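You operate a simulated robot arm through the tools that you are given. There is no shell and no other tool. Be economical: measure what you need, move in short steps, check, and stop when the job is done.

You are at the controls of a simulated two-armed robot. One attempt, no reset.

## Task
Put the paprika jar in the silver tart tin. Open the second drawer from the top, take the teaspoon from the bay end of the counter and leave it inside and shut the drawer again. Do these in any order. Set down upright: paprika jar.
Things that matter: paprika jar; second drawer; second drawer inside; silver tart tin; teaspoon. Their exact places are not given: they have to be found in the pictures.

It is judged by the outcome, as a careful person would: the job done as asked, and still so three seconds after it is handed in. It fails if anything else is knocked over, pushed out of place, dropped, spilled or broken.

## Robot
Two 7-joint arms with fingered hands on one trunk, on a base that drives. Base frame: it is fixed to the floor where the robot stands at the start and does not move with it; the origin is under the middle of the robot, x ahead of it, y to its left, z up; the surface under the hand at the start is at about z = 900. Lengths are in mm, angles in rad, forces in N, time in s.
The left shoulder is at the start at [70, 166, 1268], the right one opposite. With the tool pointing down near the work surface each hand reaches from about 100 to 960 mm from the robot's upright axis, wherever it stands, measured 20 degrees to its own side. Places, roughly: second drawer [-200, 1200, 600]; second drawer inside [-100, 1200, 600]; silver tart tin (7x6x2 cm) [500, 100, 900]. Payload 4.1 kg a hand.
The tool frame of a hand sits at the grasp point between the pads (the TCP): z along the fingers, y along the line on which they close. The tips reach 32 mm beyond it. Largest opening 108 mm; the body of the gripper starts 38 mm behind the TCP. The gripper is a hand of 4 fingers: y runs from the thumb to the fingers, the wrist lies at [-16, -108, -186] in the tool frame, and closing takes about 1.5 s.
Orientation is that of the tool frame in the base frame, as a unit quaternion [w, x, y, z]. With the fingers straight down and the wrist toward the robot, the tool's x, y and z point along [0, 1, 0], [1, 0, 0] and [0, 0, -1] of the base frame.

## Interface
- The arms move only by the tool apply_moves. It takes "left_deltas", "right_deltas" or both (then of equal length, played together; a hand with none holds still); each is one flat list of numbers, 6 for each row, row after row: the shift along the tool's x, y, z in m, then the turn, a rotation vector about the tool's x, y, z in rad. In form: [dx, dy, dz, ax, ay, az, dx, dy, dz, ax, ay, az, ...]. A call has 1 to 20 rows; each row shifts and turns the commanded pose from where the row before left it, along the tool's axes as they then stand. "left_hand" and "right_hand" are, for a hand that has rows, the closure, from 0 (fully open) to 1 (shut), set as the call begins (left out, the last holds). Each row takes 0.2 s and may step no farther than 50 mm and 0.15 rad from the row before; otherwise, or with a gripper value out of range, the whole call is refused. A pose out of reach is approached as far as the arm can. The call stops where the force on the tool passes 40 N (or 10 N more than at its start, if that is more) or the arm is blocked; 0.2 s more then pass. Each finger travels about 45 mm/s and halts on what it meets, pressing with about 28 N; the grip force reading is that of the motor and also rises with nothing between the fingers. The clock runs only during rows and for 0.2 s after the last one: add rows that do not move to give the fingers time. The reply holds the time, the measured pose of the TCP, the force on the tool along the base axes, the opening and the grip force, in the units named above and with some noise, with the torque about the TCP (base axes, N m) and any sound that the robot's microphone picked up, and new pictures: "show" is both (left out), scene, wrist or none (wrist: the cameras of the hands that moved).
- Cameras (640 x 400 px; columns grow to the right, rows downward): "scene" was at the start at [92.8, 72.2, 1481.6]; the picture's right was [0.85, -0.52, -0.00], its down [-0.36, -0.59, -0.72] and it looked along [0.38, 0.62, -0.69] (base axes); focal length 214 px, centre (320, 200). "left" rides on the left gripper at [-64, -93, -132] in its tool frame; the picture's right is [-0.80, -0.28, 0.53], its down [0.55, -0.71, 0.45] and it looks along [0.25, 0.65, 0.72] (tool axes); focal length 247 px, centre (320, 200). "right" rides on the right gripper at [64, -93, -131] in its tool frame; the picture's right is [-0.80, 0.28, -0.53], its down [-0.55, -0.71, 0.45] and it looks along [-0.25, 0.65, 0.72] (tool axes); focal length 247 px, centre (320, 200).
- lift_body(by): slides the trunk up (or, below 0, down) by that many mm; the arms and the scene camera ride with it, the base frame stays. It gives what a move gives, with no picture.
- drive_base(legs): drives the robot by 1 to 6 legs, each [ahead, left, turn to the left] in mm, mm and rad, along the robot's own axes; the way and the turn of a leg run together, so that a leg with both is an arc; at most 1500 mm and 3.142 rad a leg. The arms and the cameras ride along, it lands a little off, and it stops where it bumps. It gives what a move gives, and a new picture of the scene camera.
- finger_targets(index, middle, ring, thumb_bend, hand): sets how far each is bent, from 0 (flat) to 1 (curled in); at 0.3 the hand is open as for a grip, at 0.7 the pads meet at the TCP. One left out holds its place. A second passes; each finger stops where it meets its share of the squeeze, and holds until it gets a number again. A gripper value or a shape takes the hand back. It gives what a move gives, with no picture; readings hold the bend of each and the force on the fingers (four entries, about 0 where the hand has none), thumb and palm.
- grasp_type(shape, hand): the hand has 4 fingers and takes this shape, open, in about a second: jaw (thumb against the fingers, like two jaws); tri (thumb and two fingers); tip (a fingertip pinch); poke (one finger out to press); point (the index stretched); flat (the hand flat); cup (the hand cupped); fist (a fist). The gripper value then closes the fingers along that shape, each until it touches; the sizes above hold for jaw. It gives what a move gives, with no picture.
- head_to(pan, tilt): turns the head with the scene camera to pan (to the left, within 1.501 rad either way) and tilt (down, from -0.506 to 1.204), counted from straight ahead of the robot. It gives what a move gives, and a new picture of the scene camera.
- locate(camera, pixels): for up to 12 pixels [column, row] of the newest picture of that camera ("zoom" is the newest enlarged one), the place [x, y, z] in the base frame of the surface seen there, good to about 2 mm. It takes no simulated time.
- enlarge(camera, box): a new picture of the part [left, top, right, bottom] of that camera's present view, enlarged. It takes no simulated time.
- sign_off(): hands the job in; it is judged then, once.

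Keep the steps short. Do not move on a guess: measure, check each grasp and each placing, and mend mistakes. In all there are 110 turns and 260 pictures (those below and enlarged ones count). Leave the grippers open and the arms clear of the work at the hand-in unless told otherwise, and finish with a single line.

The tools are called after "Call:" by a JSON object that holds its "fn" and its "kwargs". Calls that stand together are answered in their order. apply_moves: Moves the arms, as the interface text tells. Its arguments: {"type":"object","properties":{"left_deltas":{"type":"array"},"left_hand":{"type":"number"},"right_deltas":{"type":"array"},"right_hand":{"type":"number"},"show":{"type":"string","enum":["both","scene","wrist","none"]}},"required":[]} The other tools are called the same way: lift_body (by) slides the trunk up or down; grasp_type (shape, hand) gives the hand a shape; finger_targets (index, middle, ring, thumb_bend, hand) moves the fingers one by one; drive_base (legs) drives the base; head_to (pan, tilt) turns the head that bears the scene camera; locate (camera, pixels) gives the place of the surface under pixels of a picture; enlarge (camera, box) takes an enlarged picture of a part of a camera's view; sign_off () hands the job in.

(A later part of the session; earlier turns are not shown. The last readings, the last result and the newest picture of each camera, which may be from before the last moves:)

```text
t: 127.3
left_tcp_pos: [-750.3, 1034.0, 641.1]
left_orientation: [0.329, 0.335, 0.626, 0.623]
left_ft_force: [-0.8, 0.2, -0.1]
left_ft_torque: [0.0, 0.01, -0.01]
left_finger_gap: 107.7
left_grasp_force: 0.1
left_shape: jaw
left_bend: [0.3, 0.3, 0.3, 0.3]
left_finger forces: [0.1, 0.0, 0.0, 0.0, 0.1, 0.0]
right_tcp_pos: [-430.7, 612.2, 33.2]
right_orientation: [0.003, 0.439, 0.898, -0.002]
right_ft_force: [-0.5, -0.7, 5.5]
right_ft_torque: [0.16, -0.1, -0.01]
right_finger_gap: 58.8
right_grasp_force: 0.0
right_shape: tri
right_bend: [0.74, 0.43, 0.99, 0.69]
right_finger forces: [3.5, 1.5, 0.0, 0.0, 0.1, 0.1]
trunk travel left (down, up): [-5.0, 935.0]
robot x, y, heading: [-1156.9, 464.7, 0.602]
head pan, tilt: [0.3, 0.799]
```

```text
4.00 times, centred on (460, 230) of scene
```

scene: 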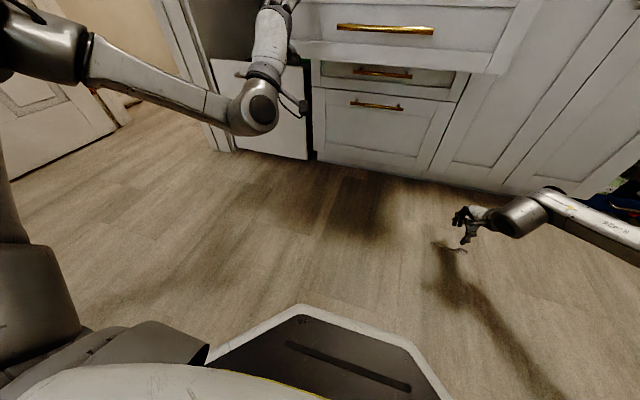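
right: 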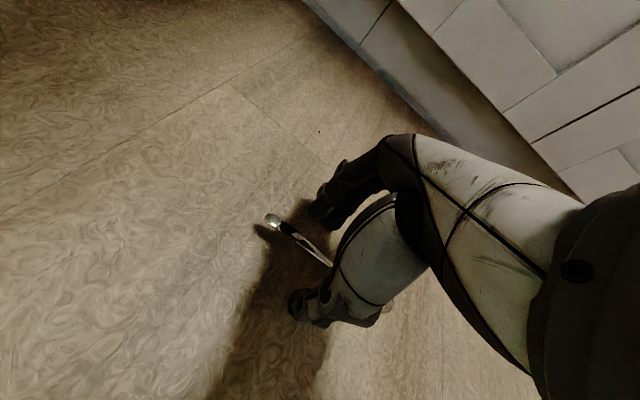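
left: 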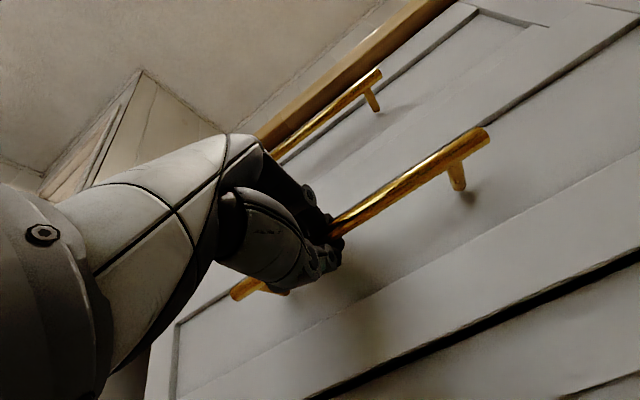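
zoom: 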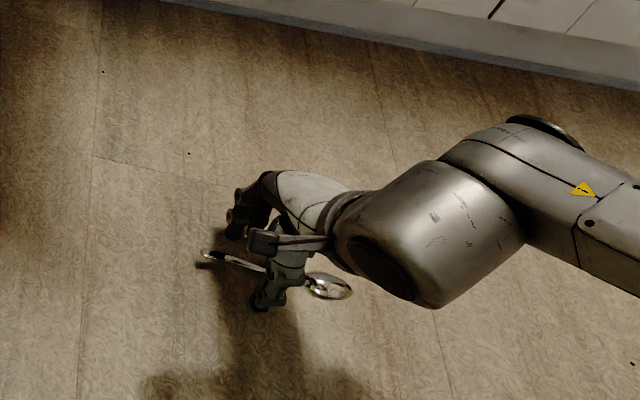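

Fingertips just touch the floor. Up 1.5 mm and close.

Call:
{"fn": "apply_moves", "kwargs": {"right_deltas": [0, 0, -0.0015, 0, 0, 0, 0, 0, 0, 0, 0, 0, 0, 0, 0, 0, 0, 0, 0, 0, 0, 0, 0, 0, 0, 0, 0, 0, 0, 0, 0, 0, 0, 0, 0, 0, 0, 0, 0, 0, 0, 0, 0, 0, 0, 0, 0, 0], "right_hand": 1.0, "show": "wrist"}}

Call:
{"fn": "enlarge", "kwargs": {"camera": "right", "box": [220, 180, 380, 320]}}

```text
t: 129.1
left_tcp_pos: [-751.3, 1034.7, 639.5]
left_orientation: [0.328, 0.336, 0.626, 0.622]
left_ft_force: [-0.9, 0.1, -0.4]
left_ft_torque: [0.02, 0.01, 0.02]
left_finger_gap: 107.8
left_grasp_force: 0.1
left_shape: jaw
left_bend: [0.3, 0.3, 0.3, 0.3]
left_finger forces: [0.0, 0.1, 0.1, 0.0, 0.0, 0.0]
right_tcp_pos: [-431.1, 611.5, 34.2]
right_orientation: [0.003, 0.439, 0.898, -0.002]
right_ft_force: [-0.2, -0.6, -0.4]
right_ft_torque: [0.01, 0.01, 0.01]
right_finger_gap: 1.7
right_grasp_force: 28.0
right_shape: tri
right_bend: [0.74, 0.74, 1.0, 0.58]
right_finger forces: [0.0, 0.1, 0.1, 0.0, 0.0, 0.0]
trunk travel left (down, up): [-5.0, 935.0]
robot x, y, heading: [-1156.6, 463.7, 0.6]
head pan, tilt: [0.3, 0.799]
```

right: 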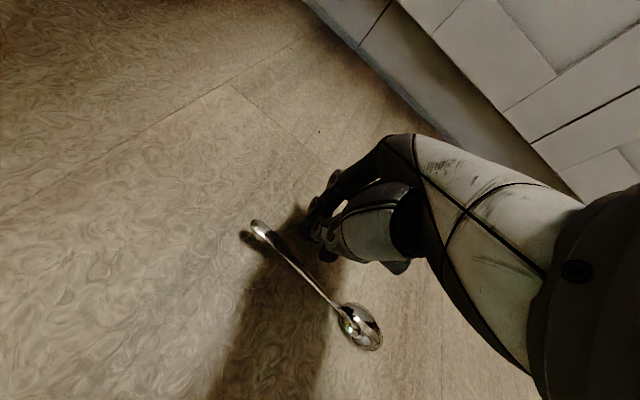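

```text
2.86 times, centred on (300, 250) of right
```

zoom: 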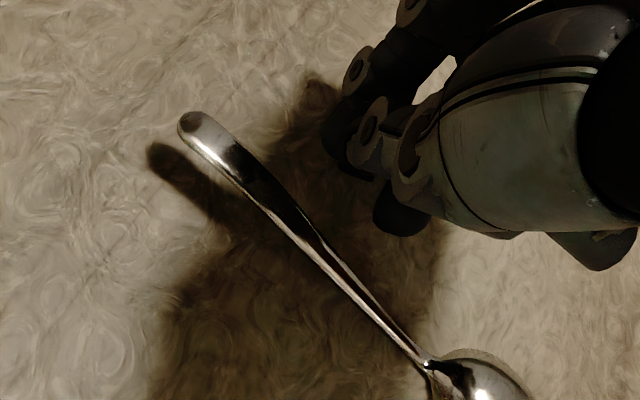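

The spoon was only pushed aside (no finger force). Reopen, rise and measure anew, using the jaw shape with three fingers.

Call:
{"fn": "apply_moves", "kwargs": {"right_deltas": [0, 0, -0.04, 0, 0, 0, 0, -0.01, -0.04, 0, 0, 0, 0, 0, 0, 0, 0, 0], "show": "none"}}

Call:
{"fn": "grasp_type", "kwargs": {"hand": "right", "shape": "jaw"}}

Call:
{"fn": "apply_moves", "kwargs": {"right_deltas": [0, 0, 0, 0, 0, 0, 0, 0, 0, 0, 0, 0, 0, 0, 0, 0, 0, 0, 0, 0, 0, 0, 0, 0], "right_hand": 0.4, "show": "wrist"}}

```text
t: 129.9
left_tcp_pos: [-750.7, 1035.8, 640.1]
left_orientation: [0.329, 0.336, 0.626, 0.622]
left_ft_force: [0.0, -0.2, 0.9]
left_ft_torque: [0.01, 0.0, 0.01]
left_finger_gap: 107.9
left_grasp_force: 0.1
left_shape: jaw
left_bend: [0.3, 0.3, 0.3, 0.3]
left_finger forces: [0.1, 0.0, 0.0, 0.1, 0.1, 0.0]
right_tcp_pos: [-440.4, 606.5, 114.4]
right_orientation: [0.003, 0.439, 0.899, -0.002]
right_ft_force: [0.1, -0.9, 0.7]
right_ft_torque: [-0.03, 0.01, 0.02]
right_finger_gap: 1.9
right_grasp_force: 27.8
right_shape: tri
right_bend: [0.74, 0.74, 1.0, 0.58]
right_finger forces: [0.0, 0.1, 0.0, 0.0, 0.0, 0.1]
trunk travel left (down, up): [-5.0, 935.0]
robot x, y, heading: [-1155.3, 467.1, 0.603]
head pan, tilt: [0.3, 0.799]
```

```text
t: 130.8
left_tcp_pos: [-749.7, 1034.5, 639.2]
left_orientation: [0.328, 0.336, 0.626, 0.622]
left_ft_force: [-0.6, -0.9, -0.3]
left_ft_torque: [0.01, -0.01, 0.04]
left_finger_gap: 107.7
left_grasp_force: 0.1
left_shape: jaw
left_bend: [0.3, 0.3, 0.3, 0.3]
left_finger forces: [0.1, 0.0, 0.0, 0.0, 0.0, 0.0]
right_tcp_pos: [-440.2, 605.5, 113.2]
right_orientation: [0.002, 0.439, 0.898, -0.002]
right_ft_force: [-0.1, 0.6, 0.3]
right_ft_torque: [0.02, 0.03, -0.03]
right_finger_gap: 107.8
right_grasp_force: 0.0
right_shape: jaw
right_bend: [0.3, 0.3, 0.3, 0.3]
right_finger forces: [0.0, 0.1, 0.0, 0.0, 0.0, 0.0]
trunk travel left (down, up): [-5.0, 935.0]
robot x, y, heading: [-1155.1, 461.6, 0.597]
head pan, tilt: [0.3, 0.799]
```

```text
t: 131.8
left_tcp_pos: [-750.6, 1034.4, 639.2]
left_orientation: [0.329, 0.336, 0.626, 0.622]
left_ft_force: [-0.5, 0.0, 0.3]
left_ft_torque: [-0.02, 0.02, -0.01]
left_finger_gap: 107.8
left_grasp_force: 0.0
left_shape: jaw
left_bend: [0.3, 0.3, 0.3, 0.3]
left_finger forces: [0.1, 0.0, 0.1, 0.0, 0.0, 0.0]
right_tcp_pos: [-440.1, 606.7, 114.5]
right_orientation: [0.003, 0.438, 0.899, -0.002]
right_ft_force: [-0.1, 0.1, -0.3]
right_ft_torque: [-0.01, -0.01, -0.01]
right_finger_gap: 65.2
right_grasp_force: 0.0
right_shape: jaw
right_bend: [0.28, 0.41, 0.38, 0.66]
right_finger forces: [0.1, 0.0, 0.0, 0.1, 0.1, 0.0]
trunk travel left (down, up): [-5.0, 935.0]
robot x, y, heading: [-1153.9, 464.5, 0.603]
head pan, tilt: [0.3, 0.799]
```

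right: 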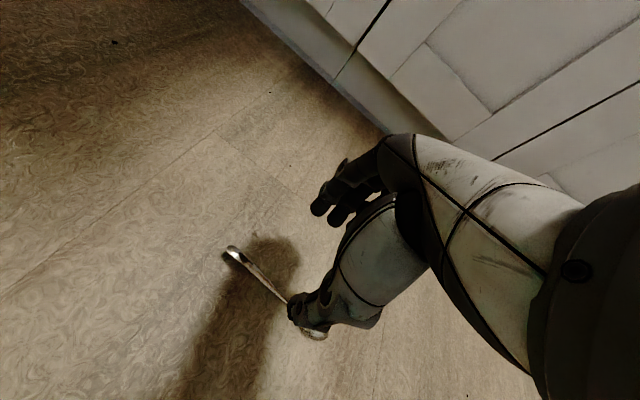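

Call:
{"fn": "locate", "kwargs": {"camera": "right", "pixels": [[229, 249], [238, 257], [247, 266], [256, 274], [265, 282], [274, 290], [281, 297], [312, 335]]}}

Call:
{"fn": "enlarge", "kwargs": {"camera": "right", "box": [200, 220, 340, 350]}}

```text
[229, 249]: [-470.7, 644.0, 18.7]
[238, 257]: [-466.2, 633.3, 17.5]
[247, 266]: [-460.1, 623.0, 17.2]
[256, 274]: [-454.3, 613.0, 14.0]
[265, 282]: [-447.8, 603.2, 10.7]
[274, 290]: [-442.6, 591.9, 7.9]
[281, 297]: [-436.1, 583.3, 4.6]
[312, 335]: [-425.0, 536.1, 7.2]
```

```text
3.08 times, centred on (270, 285) of right
```

zoom: 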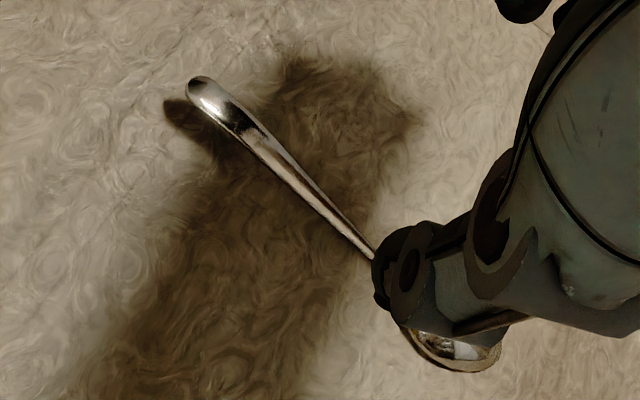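

Spoon handle now runs (-471,644)→(-436,583), needing yaw ≈30°. Aligning and going down at (-453,611).

Call:
{"fn": "apply_moves", "kwargs": {"right_deltas": [0.006, -0.004, 0.02, 0, 0, 0, 0.0055, -0.0035, 0.02, 0, 0, 0, 0, 0, 0.02, 0, 0, 0.14, 0, 0, 0.015, 0, 0, 0, 0, 0, 0.005, 0, 0, 0, 0, 0, 0, 0, 0, 0], "show": "wrist"}}

Call:
{"fn": "enlarge", "kwargs": {"camera": "right", "box": [220, 180, 380, 340]}}

Call:
{"fn": "enlarge", "kwargs": {"camera": "scene", "box": [400, 180, 520, 280]}}

```text
t: 133.2
left_tcp_pos: [-750.1, 1034.3, 639.1]
left_orientation: [0.328, 0.335, 0.626, 0.622]
left_ft_force: [-0.2, -0.4, 0.4]
left_ft_torque: [0.03, -0.02, -0.04]
left_finger_gap: 107.8
left_grasp_force: 0.0
left_shape: jaw
left_bend: [0.3, 0.3, 0.3, 0.3]
left_finger forces: [0.0, 0.0, 0.0, 0.1, 0.1, 0.1]
right_tcp_pos: [-452.1, 609.9, 34.2]
right_orientation: [0.003, 0.502, 0.865, -0.002]
right_ft_force: [0.4, -0.3, 0.1]
right_ft_torque: [-0.08, -0.02, -0.02]
right_finger_gap: 65.1
right_grasp_force: 0.0
right_shape: jaw
right_bend: [0.28, 0.41, 0.38, 0.66]
right_finger forces: [0.0, 0.1, 0.0, 0.0, 0.0, 0.0]
trunk travel left (down, up): [-5.0, 935.0]
robot x, y, heading: [-1155.1, 460.5, 0.607]
head pan, tilt: [0.3, 0.799]
```

right: 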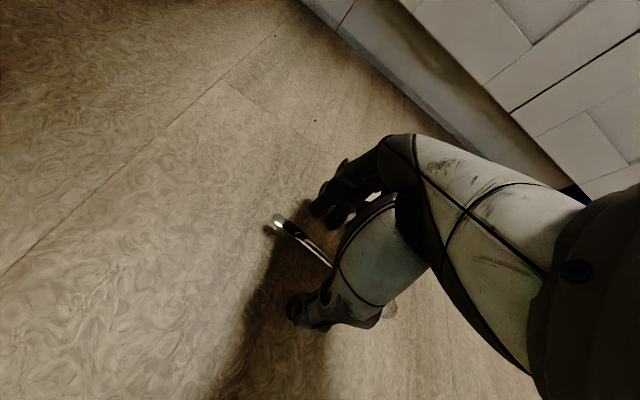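

```text
2.50 times, centred on (300, 260) of right
```

zoom: 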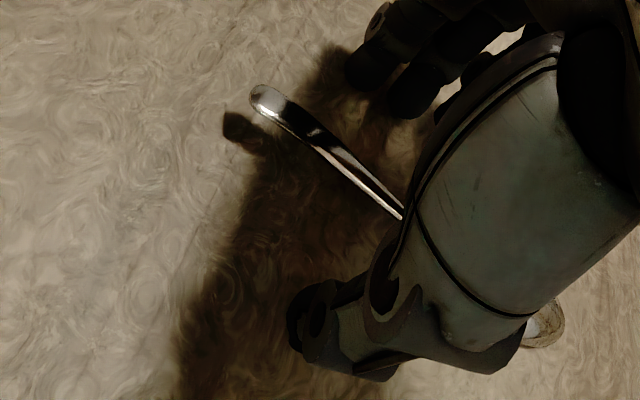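

```text
4.00 times, centred on (460, 230) of scene
```

zoom: 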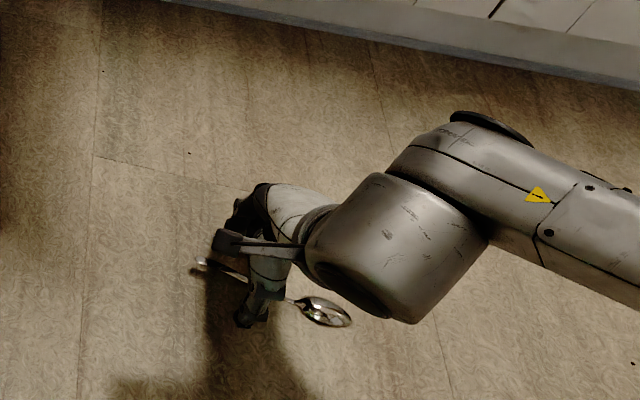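

Call:
{"fn": "apply_moves", "kwargs": {"right_deltas": [0, 0, 0, 0, 0, 0, 0, 0, 0, 0, 0, 0, 0, 0, 0, 0, 0, 0, 0, 0, 0, 0, 0, 0, 0, 0, 0, 0, 0, 0, 0, 0, 0, 0, 0, 0, 0, 0, 0, 0, 0, 0, 0, 0, 0, 0, 0, 0], "right_hand": 1.0, "show": "wrist"}}

Call:
{"fn": "enlarge", "kwargs": {"camera": "right", "box": [220, 180, 380, 340]}}

```text
t: 135.0
left_tcp_pos: [-750.6, 1034.2, 640.6]
left_orientation: [0.329, 0.337, 0.626, 0.622]
left_ft_force: [-1.4, -0.3, -0.1]
left_ft_torque: [0.0, 0.0, 0.03]
left_finger_gap: 107.9
left_grasp_force: 0.0
left_shape: jaw
left_bend: [0.3, 0.3, 0.3, 0.3]
left_finger forces: [0.1, 0.1, 0.0, 0.0, 0.0, 0.0]
right_tcp_pos: [-453.2, 610.7, 35.7]
right_orientation: [0.003, 0.5, 0.866, -0.002]
right_ft_force: [0.2, -0.8, 2.5]
right_ft_torque: [-0.15, -0.15, 0.03]
right_finger_gap: 5.3
right_grasp_force: 28.2
right_shape: jaw
right_bend: [0.71, 0.71, 0.71, 0.75]
right_finger forces: [14.5, 6.1, 6.3, 0.0, 20.2, 0.1]
trunk travel left (down, up): [-5.0, 935.0]
robot x, y, heading: [-1158.5, 459.9, 0.604]
head pan, tilt: [0.3, 0.799]
```

right: 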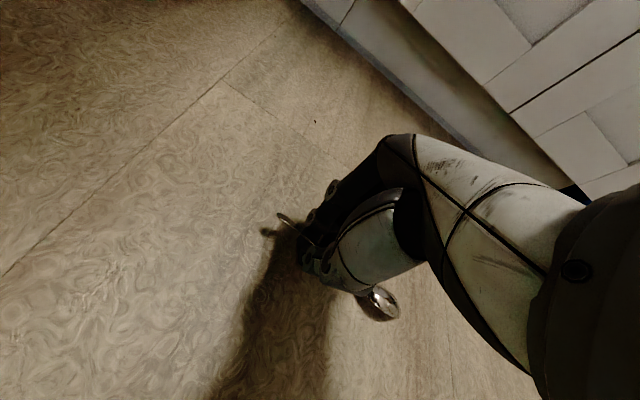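

```text
2.50 times, centred on (300, 260) of right
```

zoom: 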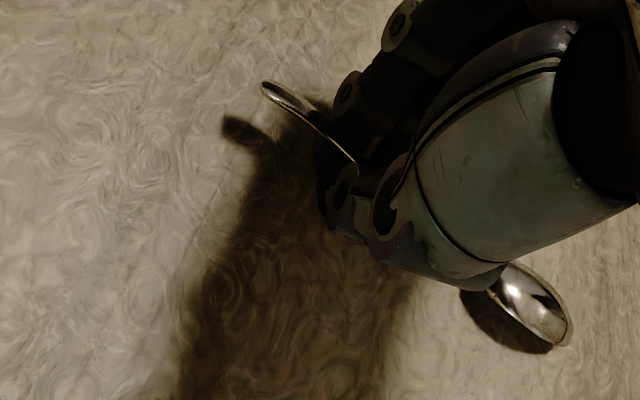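

Strong three-finger grip (14/6/6 vs thumb 20 N). Lifting slowly.

Call:
{"fn": "apply_moves", "kwargs": {"right_deltas": [0, 0, -0.01, 0, 0, 0, 0, 0, -0.015, 0, 0, 0, 0, 0, -0.02, 0, 0, 0, 0, 0, -0.02, 0, 0, 0, 0, 0, -0.02, 0, 0, 0, 0, 0, -0.02, 0, 0, 0, 0, 0, -0.02, 0, 0, 0, 0, 0, -0.02, 0, 0, 0, 0, 0, -0.02, 0, 0, 0, 0, 0, -0.02, 0, 0, 0, 0, 0, -0.02, 0, 0, 0], "show": "wrist"}}

Call:
{"fn": "lift_body", "kwargs": {"by": 400}}

Call:
{"fn": "lift_body", "kwargs": {"by": 200}}

```text
t: 137.4
left_tcp_pos: [-750.4, 1033.7, 639.6]
left_orientation: [0.329, 0.337, 0.626, 0.621]
left_ft_force: [0.4, -0.7, 0.5]
left_ft_torque: [0.02, -0.03, 0.03]
left_finger_gap: 107.6
left_grasp_force: 0.1
left_shape: jaw
left_bend: [0.3, 0.3, 0.3, 0.3]
left_finger forces: [0.1, 0.1, 0.0, 0.0, 0.0, 0.1]
right_tcp_pos: [-453.1, 611.8, 238.6]
right_orientation: [0.003, 0.502, 0.865, -0.003]
right_ft_force: [0.4, -0.3, 0.8]
right_ft_torque: [0.04, -0.02, -0.01]
right_finger_gap: 4.0
right_grasp_force: 27.9
right_shape: jaw
right_bend: [0.71, 0.72, 0.7, 0.76]
right_finger forces: [0.0, 0.0, 0.1, 0.1, 0.0, 0.0]
trunk travel left (down, up): [-5.0, 935.0]
robot x, y, heading: [-1155.7, 465.8, 0.598]
head pan, tilt: [0.3, 0.799]
```

right: 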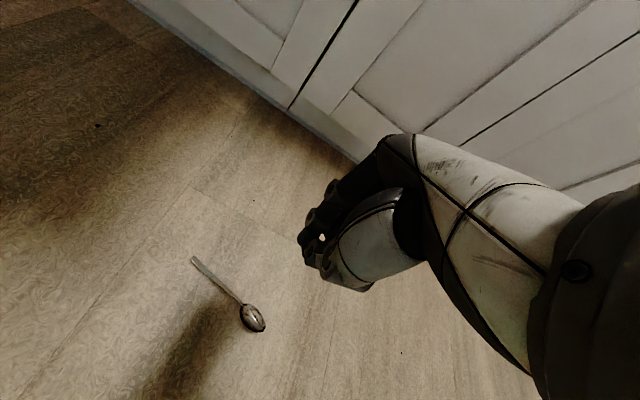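

```text
t: 141.2
left_tcp_pos: [-750.7, 1034.9, 1039.8]
left_orientation: [0.329, 0.337, 0.626, 0.622]
left_ft_force: [0.2, -0.4, -0.3]
left_ft_torque: [0.0, -0.01, -0.01]
left_finger_gap: 107.6
left_grasp_force: 0.0
left_shape: jaw
left_bend: [0.3, 0.3, 0.3, 0.3]
left_finger forces: [0.0, 0.0, 0.1, 0.1, 0.1, 0.0]
right_tcp_pos: [-453.4, 612.5, 638.7]
right_orientation: [0.001, 0.501, 0.865, -0.003]
right_ft_force: [0.4, -0.3, -0.6]
right_ft_torque: [-0.02, -0.01, 0.03]
right_finger_gap: 4.0
right_grasp_force: 27.7
right_shape: jaw
right_bend: [0.71, 0.72, 0.7, 0.76]
right_finger forces: [0.0, 0.0, 0.0, 0.0, 0.0, 0.0]
trunk travel left (down, up): [-405.0, 535.0]
robot x, y, heading: [-1158.4, 460.5, 0.601]
head pan, tilt: [0.3, 0.799]
```

```text
t: 143.4
left_tcp_pos: [-749.5, 1034.4, 1240.2]
left_orientation: [0.329, 0.336, 0.626, 0.622]
left_ft_force: [0.4, 0.4, -0.3]
left_ft_torque: [-0.02, 0.0, -0.02]
left_finger_gap: 107.7
left_grasp_force: 0.1
left_shape: jaw
left_bend: [0.3, 0.3, 0.3, 0.3]
left_finger forces: [0.0, 0.0, 0.1, 0.0, 0.1, 0.0]
right_tcp_pos: [-453.7, 611.2, 838.4]
right_orientation: [0.002, 0.501, 0.866, -0.002]
right_ft_force: [-0.5, -1.0, 0.6]
right_ft_torque: [0.02, -0.01, 0.03]
right_finger_gap: 4.0
right_grasp_force: 27.6
right_shape: jaw
right_bend: [0.71, 0.72, 0.7, 0.76]
right_finger forces: [0.1, 0.0, 0.0, 0.0, 0.1, 0.1]
trunk travel left (down, up): [-605.0, 335.0]
robot x, y, heading: [-1154.4, 462.8, 0.6]
head pan, tilt: [0.3, 0.799]
```

The spoon slid out again when lifting (forces 0). Looking where it is now.

Call:
{"fn": "apply_moves", "kwargs": {"right_deltas": [0, 0, 0, 0, 0, 0], "right_hand": 0.0, "show": "scene"}}

Call:
{"fn": "enlarge", "kwargs": {"camera": "right", "box": [100, 260, 220, 380]}}

Call:
{"fn": "enlarge", "kwargs": {"camera": "scene", "box": [360, 280, 440, 330]}}

```text
t: 143.8
left_tcp_pos: [-749.8, 1034.6, 1240.3]
left_orientation: [0.329, 0.336, 0.626, 0.622]
left_ft_force: [-0.2, 0.1, -0.8]
left_ft_torque: [-0.02, 0.01, 0.03]
left_finger_gap: 107.9
left_grasp_force: 0.0
left_shape: jaw
left_bend: [0.3, 0.3, 0.3, 0.3]
left_finger forces: [0.0, 0.0, 0.0, 0.1, 0.1, 0.0]
right_tcp_pos: [-453.8, 611.4, 838.8]
right_orientation: [0.003, 0.501, 0.865, -0.003]
right_ft_force: [0.2, 0.5, 0.0]
right_ft_torque: [0.01, -0.05, -0.03]
right_finger_gap: 106.9
right_grasp_force: 0.1
right_shape: jaw
right_bend: [0.31, 0.31, 0.31, 0.31]
right_finger forces: [0.0, 0.1, 0.0, 0.0, 0.0, 0.0]
trunk travel left (down, up): [-605.0, 335.0]
robot x, y, heading: [-1154.5, 464.1, 0.6]
head pan, tilt: [0.3, 0.799]
```

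scene: 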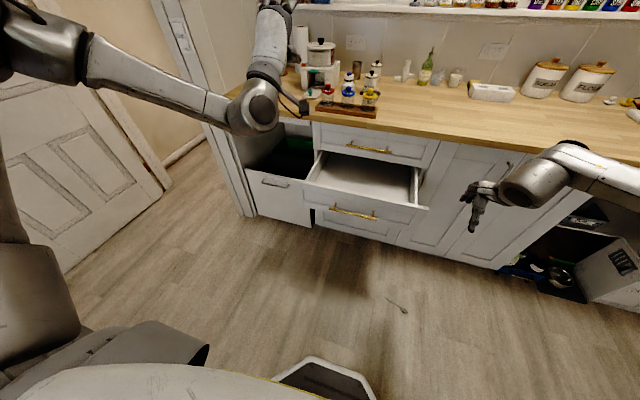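

```text
3.33 times, centred on (160, 320) of right
```

zoom: 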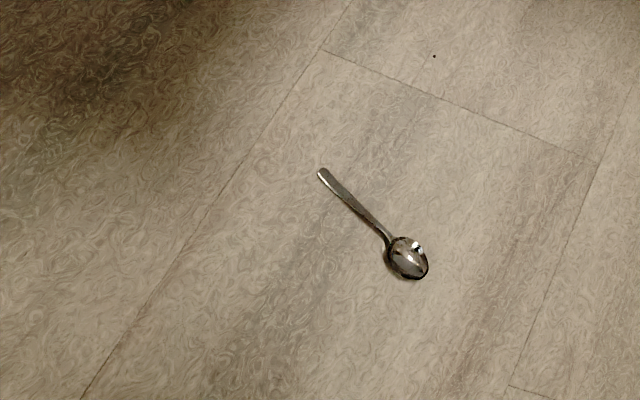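

```text
8.00 times, centred on (400, 305) of scene
```

zoom: 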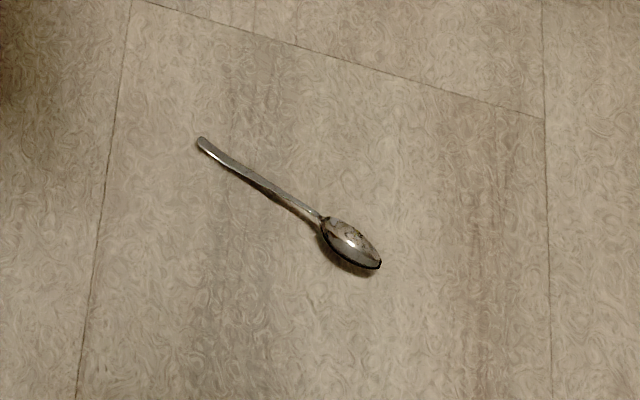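

Face-up again, so I repeat the pinch that held before (tip), closer to the neck where the handle is highest, and will move slower.

Call:
{"fn": "locate", "kwargs": {"camera": "zoom", "pixels": [[202, 143], [240, 170], [280, 194], [300, 206], [318, 218], [350, 243], [378, 265]]}}

Call:
{"fn": "grasp_type", "kwargs": {"hand": "right", "shape": "tip"}}

Call:
{"fn": "lift_body", "kwargs": {"by": -400}}

Call:
{"fn": "lift_body", "kwargs": {"by": -200}}

```text
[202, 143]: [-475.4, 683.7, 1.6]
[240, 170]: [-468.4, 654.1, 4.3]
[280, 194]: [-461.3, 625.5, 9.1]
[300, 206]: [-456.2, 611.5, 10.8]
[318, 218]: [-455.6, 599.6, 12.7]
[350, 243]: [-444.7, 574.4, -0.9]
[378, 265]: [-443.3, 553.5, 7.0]
```

```text
t: 144.7
left_tcp_pos: [-748.6, 1034.8, 1239.5]
left_orientation: [0.329, 0.336, 0.626, 0.622]
left_ft_force: [0.0, -0.3, -0.5]
left_ft_torque: [0.0, 0.01, 0.02]
left_finger_gap: 107.6
left_grasp_force: 0.0
left_shape: jaw
left_bend: [0.3, 0.3, 0.3, 0.3]
left_finger forces: [0.0, 0.0, 0.0, 0.0, 0.1, 0.0]
right_tcp_pos: [-452.7, 610.9, 838.8]
right_orientation: [0.002, 0.501, 0.865, -0.002]
right_ft_force: [-0.5, -1.1, -0.7]
right_ft_torque: [-0.01, -0.03, 0.0]
right_finger_gap: 107.9
right_grasp_force: 0.1
right_shape: tip
right_bend: [0.3, 0.98, 0.99, 0.3]
right_finger forces: [0.0, 0.0, 0.1, 0.1, 0.1, 0.0]
trunk travel left (down, up): [-605.0, 335.0]
robot x, y, heading: [-1156.6, 462.5, 0.598]
head pan, tilt: [0.3, 0.799]
```

```text
t: 148.5
left_tcp_pos: [-750.5, 1035.8, 839.9]
left_orientation: [0.329, 0.336, 0.626, 0.622]
left_ft_force: [-0.1, 0.5, 0.2]
left_ft_torque: [0.01, 0.0, -0.02]
left_finger_gap: 107.7
left_grasp_force: 0.0
left_shape: jaw
left_bend: [0.3, 0.3, 0.3, 0.3]
left_finger forces: [0.1, 0.0, 0.1, 0.1, 0.0, 0.0]
right_tcp_pos: [-453.5, 612.5, 439.1]
right_orientation: [0.003, 0.501, 0.866, -0.002]
right_ft_force: [0.3, 0.3, -0.1]
right_ft_torque: [-0.01, -0.03, 0.01]
right_finger_gap: 107.5
right_grasp_force: 0.1
right_shape: tip
right_bend: [0.3, 0.98, 0.99, 0.3]
right_finger forces: [0.0, 0.0, 0.1, 0.1, 0.0, 0.0]
trunk travel left (down, up): [-205.0, 735.0]
robot x, y, heading: [-1156.5, 462.1, 0.602]
head pan, tilt: [0.3, 0.799]
```

```text
t: 150.7
left_tcp_pos: [-750.6, 1034.3, 639.5]
left_orientation: [0.329, 0.336, 0.626, 0.622]
left_ft_force: [-0.1, -0.5, -0.4]
left_ft_torque: [0.01, 0.03, -0.01]
left_finger_gap: 107.5
left_grasp_force: 0.0
left_shape: jaw
left_bend: [0.3, 0.3, 0.3, 0.3]
left_finger forces: [0.1, 0.0, 0.0, 0.0, 0.0, 0.1]
right_tcp_pos: [-454.1, 611.7, 239.0]
right_orientation: [0.002, 0.5, 0.866, -0.002]
right_ft_force: [-0.1, -0.3, -0.8]
right_ft_torque: [0.01, 0.0, -0.02]
right_finger_gap: 107.5
right_grasp_force: 0.1
right_shape: tip
right_bend: [0.3, 0.98, 0.99, 0.3]
right_finger forces: [0.0, 0.0, 0.1, 0.1, 0.0, 0.1]
trunk travel left (down, up): [-5.0, 935.0]
robot x, y, heading: [-1153.9, 466.0, 0.604]
head pan, tilt: [0.3, 0.799]
```

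Call:
{"fn": "apply_moves", "kwargs": {"right_deltas": [0, 0, 0.03, 0, 0, 0.145, 0, 0, 0.03, 0, 0, 0.145, -0.005, -0.0043, 0.03, 0, 0, 0, 0, 0, 0.03, 0, 0, 0, 0, 0, 0.02, 0, 0, 0, 0, 0, 0, 0, 0, 0], "right_hand": 0.5, "show": "wrist"}}

Call:
{"fn": "enlarge", "kwargs": {"camera": "right", "box": [220, 200, 380, 360]}}

```text
t: 152.1
left_tcp_pos: [-750.6, 1034.4, 639.9]
left_orientation: [0.329, 0.336, 0.626, 0.622]
left_ft_force: [0.2, 0.8, 0.7]
left_ft_torque: [-0.01, -0.02, -0.02]
left_finger_gap: 107.8
left_grasp_force: 0.1
left_shape: jaw
left_bend: [0.3, 0.3, 0.3, 0.3]
left_finger forces: [0.0, 0.0, 0.1, 0.1, 0.0, 0.0]
right_tcp_pos: [-456.8, 604.7, 99.2]
right_orientation: [0.003, 0.621, 0.784, -0.002]
right_ft_force: [0.0, 0.4, 0.6]
right_ft_torque: [0.0, -0.01, -0.04]
right_finger_gap: 54.3
right_grasp_force: 0.1
right_shape: tip
right_bend: [0.33, 0.98, 0.99, 0.71]
right_finger forces: [0.0, 0.0, 0.0, 0.0, 0.1, 0.1]
trunk travel left (down, up): [-5.0, 935.0]
robot x, y, heading: [-1154.3, 465.5, 0.6]
head pan, tilt: [0.3, 0.799]
```

right: 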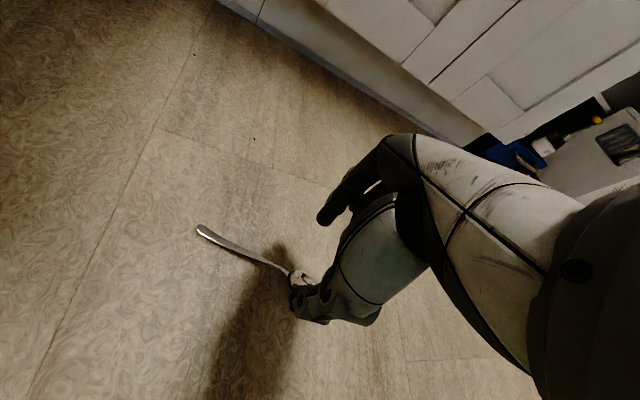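

```text
2.50 times, centred on (300, 280) of right
```

zoom: 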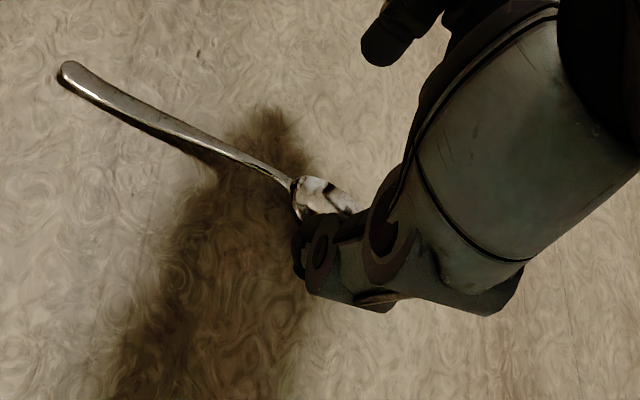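

Call:
{"fn": "locate", "kwargs": {"camera": "zoom", "pixels": [[70, 70], [130, 105], [200, 140], [240, 158], [265, 170], [285, 181], [320, 190], [345, 205], [375, 45], [305, 255]]}}

```text
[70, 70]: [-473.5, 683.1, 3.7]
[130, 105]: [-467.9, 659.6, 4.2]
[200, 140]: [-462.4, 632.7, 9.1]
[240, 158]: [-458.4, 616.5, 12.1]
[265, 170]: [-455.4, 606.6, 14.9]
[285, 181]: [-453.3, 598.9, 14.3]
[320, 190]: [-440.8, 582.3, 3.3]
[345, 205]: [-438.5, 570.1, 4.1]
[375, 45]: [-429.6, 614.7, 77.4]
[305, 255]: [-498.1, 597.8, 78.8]
```

Neck top at (-455,607), z 15; TCP right above. Going down to z≈33.

Call:
{"fn": "apply_moves", "kwargs": {"right_deltas": [0.001, 0.001, 0.025, 0, 0, 0, 0, 0, 0.025, 0, 0, 0, 0, 0, 0.012, 0, 0, 0, 0, 0, 0.0035, 0, 0, 0, 0, 0, 0, 0, 0, 0], "show": "none"}}

Call:
{"fn": "apply_moves", "kwargs": {"right_deltas": [0, 0, 0, 0, 0, 0, 0, 0, 0, 0, 0, 0, 0, 0, 0, 0, 0, 0, 0, 0, 0, 0, 0, 0, 0, 0, 0, 0, 0, 0, 0, 0, 0, 0, 0, 0, 0, 0, 0, 0, 0, 0], "right_hand": 1.0, "show": "wrist"}}

Call:
{"fn": "enlarge", "kwargs": {"camera": "right", "box": [220, 180, 380, 340]}}

```text
t: 153.3
left_tcp_pos: [-749.7, 1035.1, 641.0]
left_orientation: [0.328, 0.336, 0.626, 0.622]
left_ft_force: [-0.1, 1.2, -0.3]
left_ft_torque: [0.0, 0.04, 0.01]
left_finger_gap: 107.8
left_grasp_force: 0.0
left_shape: jaw
left_bend: [0.3, 0.3, 0.3, 0.3]
left_finger forces: [0.1, 0.0, 0.1, 0.0, 0.1, 0.0]
right_tcp_pos: [-455.3, 605.7, 33.9]
right_orientation: [0.004, 0.621, 0.784, -0.002]
right_ft_force: [-0.3, -0.9, 1.8]
right_ft_torque: [0.01, -0.1, -0.03]
right_finger_gap: 54.5
right_grasp_force: 0.0
right_shape: tip
right_bend: [0.33, 0.98, 0.99, 0.71]
right_finger forces: [2.3, 0.0, 0.1, 0.0, 0.0, 0.0]
trunk travel left (down, up): [-5.0, 935.0]
robot x, y, heading: [-1155.9, 463.4, 0.607]
head pan, tilt: [0.3, 0.799]
```

```text
t: 154.9
left_tcp_pos: [-750.8, 1034.7, 640.6]
left_orientation: [0.328, 0.336, 0.627, 0.622]
left_ft_force: [0.2, 0.7, -0.4]
left_ft_torque: [0.02, 0.05, -0.02]
left_finger_gap: 107.9
left_grasp_force: 0.1
left_shape: jaw
left_bend: [0.3, 0.3, 0.3, 0.3]
left_finger forces: [0.0, 0.1, 0.1, 0.0, 0.0, 0.1]
right_tcp_pos: [-454.8, 605.6, 33.0]
right_orientation: [0.002, 0.622, 0.783, -0.002]
right_ft_force: [-0.8, 0.2, 0.3]
right_ft_torque: [-0.02, 0.0, -0.03]
right_finger_gap: 8.2
right_grasp_force: 28.2
right_shape: tip
right_bend: [0.74, 1.0, 1.0, 0.61]
right_finger forces: [23.7, 0.1, 0.0, 0.1, 23.3, 0.0]
trunk travel left (down, up): [-5.0, 935.0]
robot x, y, heading: [-1156.7, 464.1, 0.602]
head pan, tilt: [0.3, 0.799]
```

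right: 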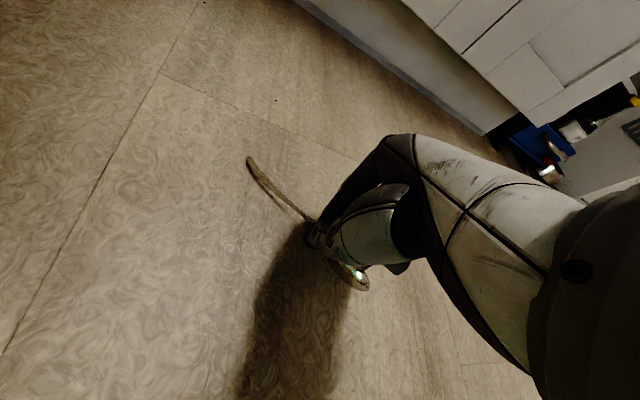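

```text
2.50 times, centred on (300, 260) of right
```

zoom: 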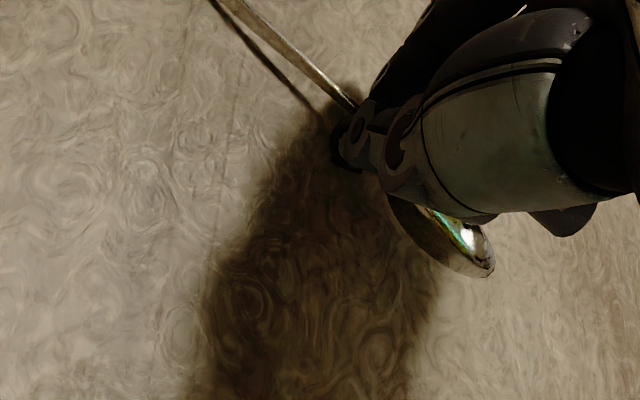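

Gripped at the neck, 24 N, gap 8 mm. Slow lift of 60 mm and check.

Call:
{"fn": "apply_moves", "kwargs": {"right_deltas": [0, 0, -0.003, 0, 0, 0, 0, 0, -0.005, 0, 0, 0, 0, 0, -0.008, 0, 0, 0, 0, 0, -0.01, 0, 0, 0, 0, 0, -0.012, 0, 0, 0, 0, 0, -0.012, 0, 0, 0, 0, 0, -0.01, 0, 0, 0], "show": "wrist"}}

Call:
{"fn": "enlarge", "kwargs": {"camera": "right", "box": [220, 140, 400, 320]}}

```text
t: 156.5
left_tcp_pos: [-749.5, 1034.7, 641.2]
left_orientation: [0.329, 0.336, 0.626, 0.622]
left_ft_force: [-1.0, 0.3, 0.0]
left_ft_torque: [0.02, 0.02, -0.02]
left_finger_gap: 108.0
left_grasp_force: 0.0
left_shape: jaw
left_bend: [0.3, 0.3, 0.3, 0.3]
left_finger forces: [0.0, 0.0, 0.1, 0.0, 0.1, 0.0]
right_tcp_pos: [-455.6, 604.8, 92.6]
right_orientation: [0.003, 0.621, 0.784, -0.003]
right_ft_force: [-0.5, -0.1, -0.4]
right_ft_torque: [0.0, -0.05, -0.01]
right_finger_gap: 8.3
right_grasp_force: 28.1
right_shape: tip
right_bend: [0.74, 1.0, 1.0, 0.61]
right_finger forces: [23.6, 0.0, 0.0, 0.0, 23.5, 0.0]
trunk travel left (down, up): [-5.0, 935.0]
robot x, y, heading: [-1154.3, 465.2, 0.605]
head pan, tilt: [0.3, 0.799]
```

right: 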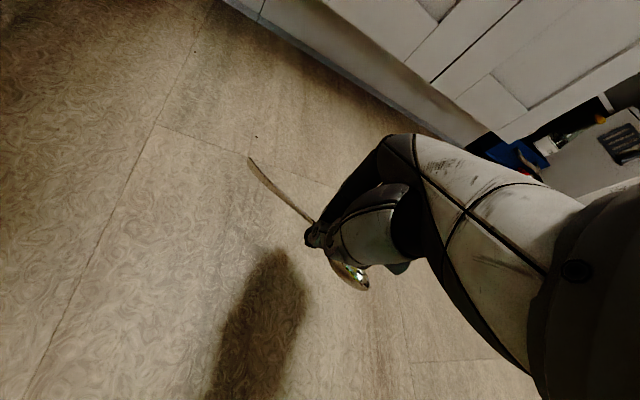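

```text
2.22 times, centred on (310, 230) of right
```

zoom: 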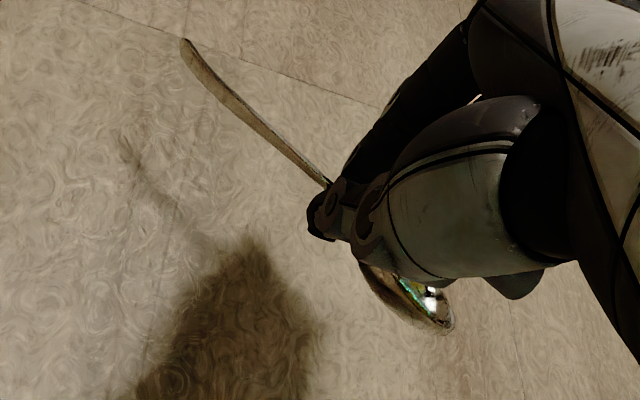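

Held. Raising the trunk in stages, checking the finger forces.

Call:
{"fn": "lift_body", "kwargs": {"by": 300}}

Call:
{"fn": "lift_body", "kwargs": {"by": 400}}

```text
t: 159.5
left_tcp_pos: [-749.7, 1034.3, 940.1]
left_orientation: [0.329, 0.336, 0.626, 0.622]
left_ft_force: [-0.8, -0.5, -0.5]
left_ft_torque: [-0.02, 0.03, -0.01]
left_finger_gap: 108.0
left_grasp_force: 0.1
left_shape: jaw
left_bend: [0.3, 0.3, 0.3, 0.3]
left_finger forces: [0.1, 0.0, 0.1, 0.1, 0.1, 0.0]
right_tcp_pos: [-455.3, 605.5, 392.9]
right_orientation: [0.002, 0.621, 0.783, -0.002]
right_ft_force: [0.1, 0.1, -0.6]
right_ft_torque: [0.01, 0.01, -0.01]
right_finger_gap: 8.3
right_grasp_force: 27.9
right_shape: tip
right_bend: [0.74, 1.0, 1.0, 0.61]
right_finger forces: [23.7, 0.0, 0.1, 0.1, 23.4, 0.0]
trunk travel left (down, up): [-305.0, 635.0]
robot x, y, heading: [-1154.2, 464.8, 0.6]
head pan, tilt: [0.3, 0.799]
```

```text
t: 163.3
left_tcp_pos: [-750.3, 1034.1, 1338.9]
left_orientation: [0.329, 0.337, 0.626, 0.622]
left_ft_force: [-0.6, -0.3, 0.7]
left_ft_torque: [0.02, -0.05, 0.01]
left_finger_gap: 107.7
left_grasp_force: 0.1
left_shape: jaw
left_bend: [0.3, 0.3, 0.3, 0.3]
left_finger forces: [0.0, 0.1, 0.0, 0.0, 0.1, 0.0]
right_tcp_pos: [-454.2, 606.4, 794.1]
right_orientation: [0.003, 0.622, 0.783, -0.002]
right_ft_force: [1.0, 0.3, 0.2]
right_ft_torque: [-0.01, -0.04, -0.01]
right_finger_gap: 8.3
right_grasp_force: 28.0
right_shape: tip
right_bend: [0.74, 1.0, 1.0, 0.61]
right_finger forces: [23.7, 0.0, 0.0, 0.0, 23.6, 0.1]
trunk travel left (down, up): [-705.0, 235.0]
robot x, y, heading: [-1159.5, 462.8, 0.602]
head pan, tilt: [0.3, 0.799]
```

Call:
{"fn": "lift_body", "kwargs": {"by": 40}}

Call:
{"fn": "drive_base", "kwargs": {"legs": [[0, 130, 0]]}}

Call:
{"fn": "drive_base", "kwargs": {"legs": [[195, 0, 0]]}}

```text
t: 164.1
left_tcp_pos: [-749.8, 1034.1, 1379.5]
left_orientation: [0.329, 0.336, 0.626, 0.622]
left_ft_force: [0.1, 0.3, 0.5]
left_ft_torque: [-0.04, 0.01, -0.01]
left_finger_gap: 108.0
left_grasp_force: 0.1
left_shape: jaw
left_bend: [0.3, 0.3, 0.3, 0.3]
left_finger forces: [0.1, 0.0, 0.1, 0.1, 0.0, 0.1]
right_tcp_pos: [-456.1, 605.6, 832.8]
right_orientation: [0.003, 0.621, 0.784, -0.002]
right_ft_force: [-0.4, 0.0, -0.4]
right_ft_torque: [0.02, 0.03, 0.01]
right_finger_gap: 8.7
right_grasp_force: 27.7
right_shape: tip
right_bend: [0.74, 1.0, 1.0, 0.61]
right_finger forces: [23.8, 0.0, 0.0, 0.0, 23.6, 0.0]
trunk travel left (down, up): [-745.0, 195.0]
robot x, y, heading: [-1155.3, 463.6, 0.603]
head pan, tilt: [0.3, 0.799]
```

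```text
t: 165.4
left_tcp_pos: [-823.7, 1141.6, 1380.9]
left_orientation: [0.329, 0.336, 0.626, 0.622]
left_ft_force: [-0.4, -0.6, 0.0]
left_ft_torque: [0.01, 0.01, 0.01]
left_finger_gap: 107.6
left_grasp_force: 0.1
left_shape: jaw
left_bend: [0.3, 0.3, 0.3, 0.3]
left_finger forces: [0.1, 0.1, 0.0, 0.0, 0.1, 0.0]
right_tcp_pos: [-530.3, 712.2, 832.5]
right_orientation: [0.003, 0.621, 0.784, -0.002]
right_ft_force: [0.2, -0.7, -0.1]
right_ft_torque: [0.0, -0.01, 0.01]
right_finger_gap: 8.3
right_grasp_force: 27.9
right_shape: tip
right_bend: [0.74, 1.0, 1.0, 0.61]
right_finger forces: [23.6, 0.1, 0.1, 0.0, 23.5, 0.0]
trunk travel left (down, up): [-745.0, 195.0]
robot x, y, heading: [-1230.1, 573.0, 0.6]
head pan, tilt: [0.3, 0.799]
```

scene: 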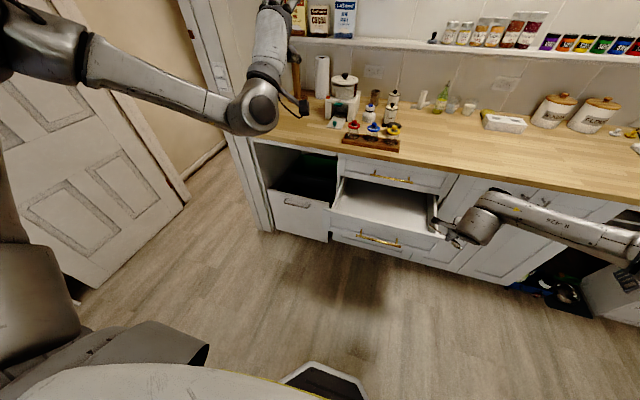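

```text
t: 167.0
left_tcp_pos: [-662.7, 1252.7, 1380.4]
left_orientation: [0.328, 0.336, 0.627, 0.622]
left_ft_force: [-0.8, -0.1, -0.4]
left_ft_torque: [0.01, 0.04, 0.01]
left_finger_gap: 107.8
left_grasp_force: 0.1
left_shape: jaw
left_bend: [0.3, 0.3, 0.3, 0.3]
left_finger forces: [0.0, 0.0, 0.0, 0.1, 0.0, 0.0]
right_tcp_pos: [-367.5, 823.4, 833.2]
right_orientation: [0.004, 0.622, 0.783, -0.002]
right_ft_force: [0.3, 0.9, -1.2]
right_ft_torque: [0.0, -0.03, -0.01]
right_finger_gap: 8.3
right_grasp_force: 28.1
right_shape: tip
right_bend: [0.74, 1.0, 1.0, 0.61]
right_finger forces: [23.8, 0.1, 0.0, 0.0, 23.4, 0.0]
trunk travel left (down, up): [-745.0, 195.0]
robot x, y, heading: [-1069.2, 679.5, 0.603]
head pan, tilt: [0.3, 0.799]
```

scene: 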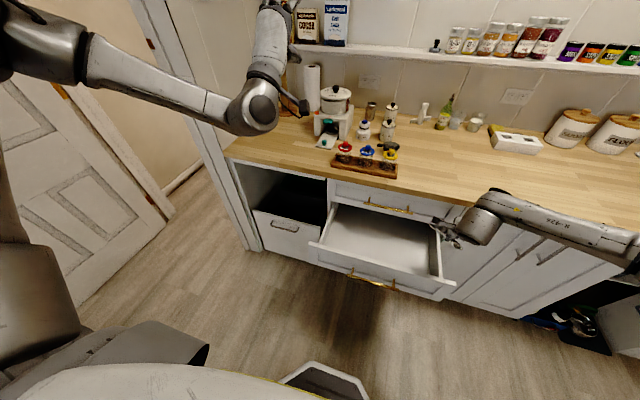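

Spoon still held (23.7 N). Moving slowly 105 mm left over the drawer.

Call:
{"fn": "apply_moves", "kwargs": {"right_deltas": [0.004, -0.0015, 0, 0, 0, 0, 0.008, -0.003, 0, 0, 0, 0, 0.0106, -0.0041, 0, 0, 0, 0, 0.0106, -0.0041, 0, 0, 0, 0, 0.0106, -0.0041, 0, 0, 0, 0, 0.0106, -0.0041, 0, 0, 0, 0, 0.0106, -0.0041, 0, 0, 0, 0, 0.0106, -0.0041, 0, 0, 0, 0, 0.0106, -0.0041, 0, 0, 0, 0, 0.008, -0.003, 0, 0, 0, 0, 0.004, -0.0015, 0, 0, 0, 0], "show": "wrist"}}

Call:
{"fn": "lift_body", "kwargs": {"by": -100}}

Call:
{"fn": "enlarge", "kwargs": {"camera": "scene", "box": [300, 160, 480, 300]}}

```text
t: 169.4
left_tcp_pos: [-661.9, 1252.8, 1380.7]
left_orientation: [0.329, 0.336, 0.626, 0.622]
left_ft_force: [0.5, -0.2, 0.3]
left_ft_torque: [0.0, -0.04, -0.01]
left_finger_gap: 107.6
left_grasp_force: 0.0
left_shape: jaw
left_bend: [0.3, 0.3, 0.3, 0.3]
left_finger forces: [0.1, 0.0, 0.0, 0.0, 0.1, 0.0]
right_tcp_pos: [-427.0, 910.9, 831.5]
right_orientation: [0.003, 0.621, 0.784, -0.003]
right_ft_force: [0.8, -0.4, 0.3]
right_ft_torque: [0.03, -0.04, 0.0]
right_finger_gap: 8.1
right_grasp_force: 28.0
right_shape: tip
right_bend: [0.74, 1.0, 1.0, 0.61]
right_finger forces: [23.4, 0.0, 0.1, 0.0, 23.3, 0.0]
trunk travel left (down, up): [-745.0, 195.0]
robot x, y, heading: [-1066.9, 678.1, 0.606]
head pan, tilt: [0.3, 0.799]
```

right: 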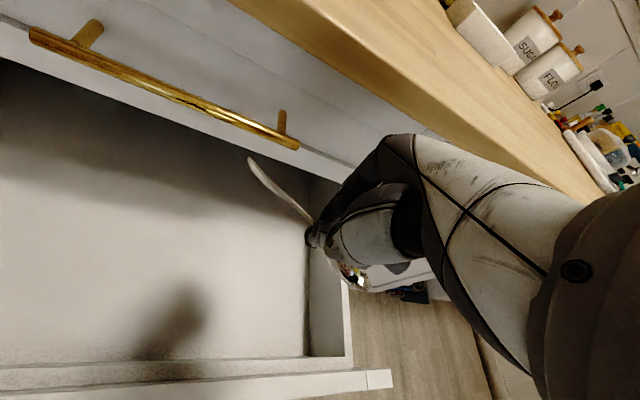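

```text
t: 170.7
left_tcp_pos: [-662.6, 1252.9, 1280.1]
left_orientation: [0.33, 0.337, 0.626, 0.622]
left_ft_force: [0.1, 0.4, 0.0]
left_ft_torque: [0.03, 0.0, 0.03]
left_finger_gap: 107.9
left_grasp_force: 0.0
left_shape: jaw
left_bend: [0.3, 0.3, 0.3, 0.3]
left_finger forces: [0.1, 0.0, 0.0, 0.1, 0.1, 0.0]
right_tcp_pos: [-427.0, 912.1, 732.5]
right_orientation: [0.003, 0.621, 0.784, -0.001]
right_ft_force: [-0.9, -0.1, -1.1]
right_ft_torque: [-0.01, -0.02, 0.03]
right_finger_gap: 8.5
right_grasp_force: 28.6
right_shape: tip
right_bend: [0.74, 1.0, 1.0, 0.61]
right_finger forces: [23.4, 0.1, 0.0, 0.0, 23.4, 0.0]
trunk travel left (down, up): [-645.0, 295.0]
robot x, y, heading: [-1069.1, 684.5, 0.603]
head pan, tilt: [0.3, 0.799]
```

```text
2.86 times, centred on (390, 230) of scene
```

zoom: 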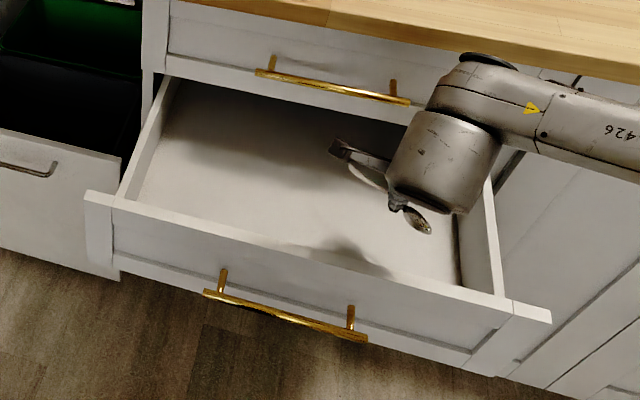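

Spoon is above the drawer floor. Lowering another 90, then gently to contact.

Call:
{"fn": "lift_body", "kwargs": {"by": -90}}

Call:
{"fn": "apply_moves", "kwargs": {"right_deltas": [0, 0, 0.004, 0, 0, 0, 0, 0, 0.003, 0, 0, 0, 0, 0, 0.002, 0, 0, 0, 0, 0, 0, 0, 0, 0], "show": "wrist"}}

```text
t: 172.0
left_tcp_pos: [-662.1, 1252.6, 1190.4]
left_orientation: [0.328, 0.337, 0.627, 0.622]
left_ft_force: [1.2, 0.0, 0.2]
left_ft_torque: [-0.02, -0.02, -0.01]
left_finger_gap: 107.7
left_grasp_force: 0.0
left_shape: jaw
left_bend: [0.3, 0.3, 0.3, 0.3]
left_finger forces: [0.1, 0.0, 0.1, 0.0, 0.0, 0.0]
right_tcp_pos: [-427.3, 910.5, 643.6]
right_orientation: [0.003, 0.62, 0.785, -0.001]
right_ft_force: [-0.7, -0.5, -0.3]
right_ft_torque: [0.01, 0.01, 0.0]
right_finger_gap: 8.2
right_grasp_force: 28.0
right_shape: tip
right_bend: [0.74, 1.0, 1.0, 0.61]
right_finger forces: [23.4, 0.0, 0.0, 0.1, 23.3, 0.0]
trunk travel left (down, up): [-555.0, 385.0]
robot x, y, heading: [-1069.2, 681.3, 0.603]
head pan, tilt: [0.3, 0.799]
```

```text
t: 173.0
left_tcp_pos: [-662.9, 1253.1, 1189.1]
left_orientation: [0.328, 0.336, 0.627, 0.622]
left_ft_force: [0.0, 0.2, 1.1]
left_ft_torque: [-0.03, 0.01, -0.02]
left_finger_gap: 107.8
left_grasp_force: 0.1
left_shape: jaw
left_bend: [0.3, 0.3, 0.3, 0.3]
left_finger forces: [0.0, 0.0, 0.0, 0.1, 0.0, 0.0]
right_tcp_pos: [-427.5, 911.1, 634.2]
right_orientation: [0.003, 0.621, 0.784, -0.002]
right_ft_force: [0.2, -0.2, -0.2]
right_ft_torque: [0.01, 0.03, -0.02]
right_finger_gap: 8.3
right_grasp_force: 27.6
right_shape: tip
right_bend: [0.74, 1.0, 1.0, 0.61]
right_finger forces: [23.4, 0.0, 0.0, 0.1, 23.4, 0.0]
trunk travel left (down, up): [-555.0, 385.0]
robot x, y, heading: [-1066.6, 684.6, 0.6]
head pan, tilt: [0.3, 0.799]
```

right: 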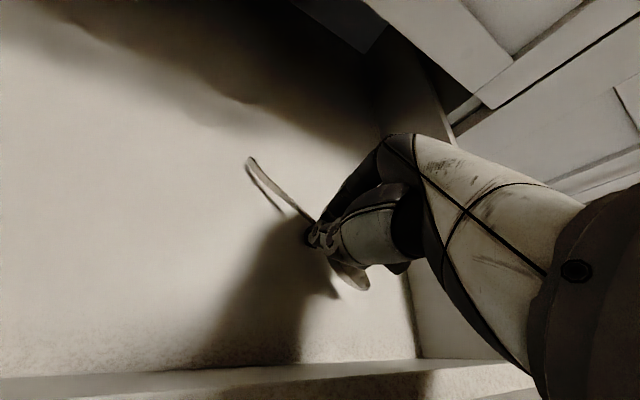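

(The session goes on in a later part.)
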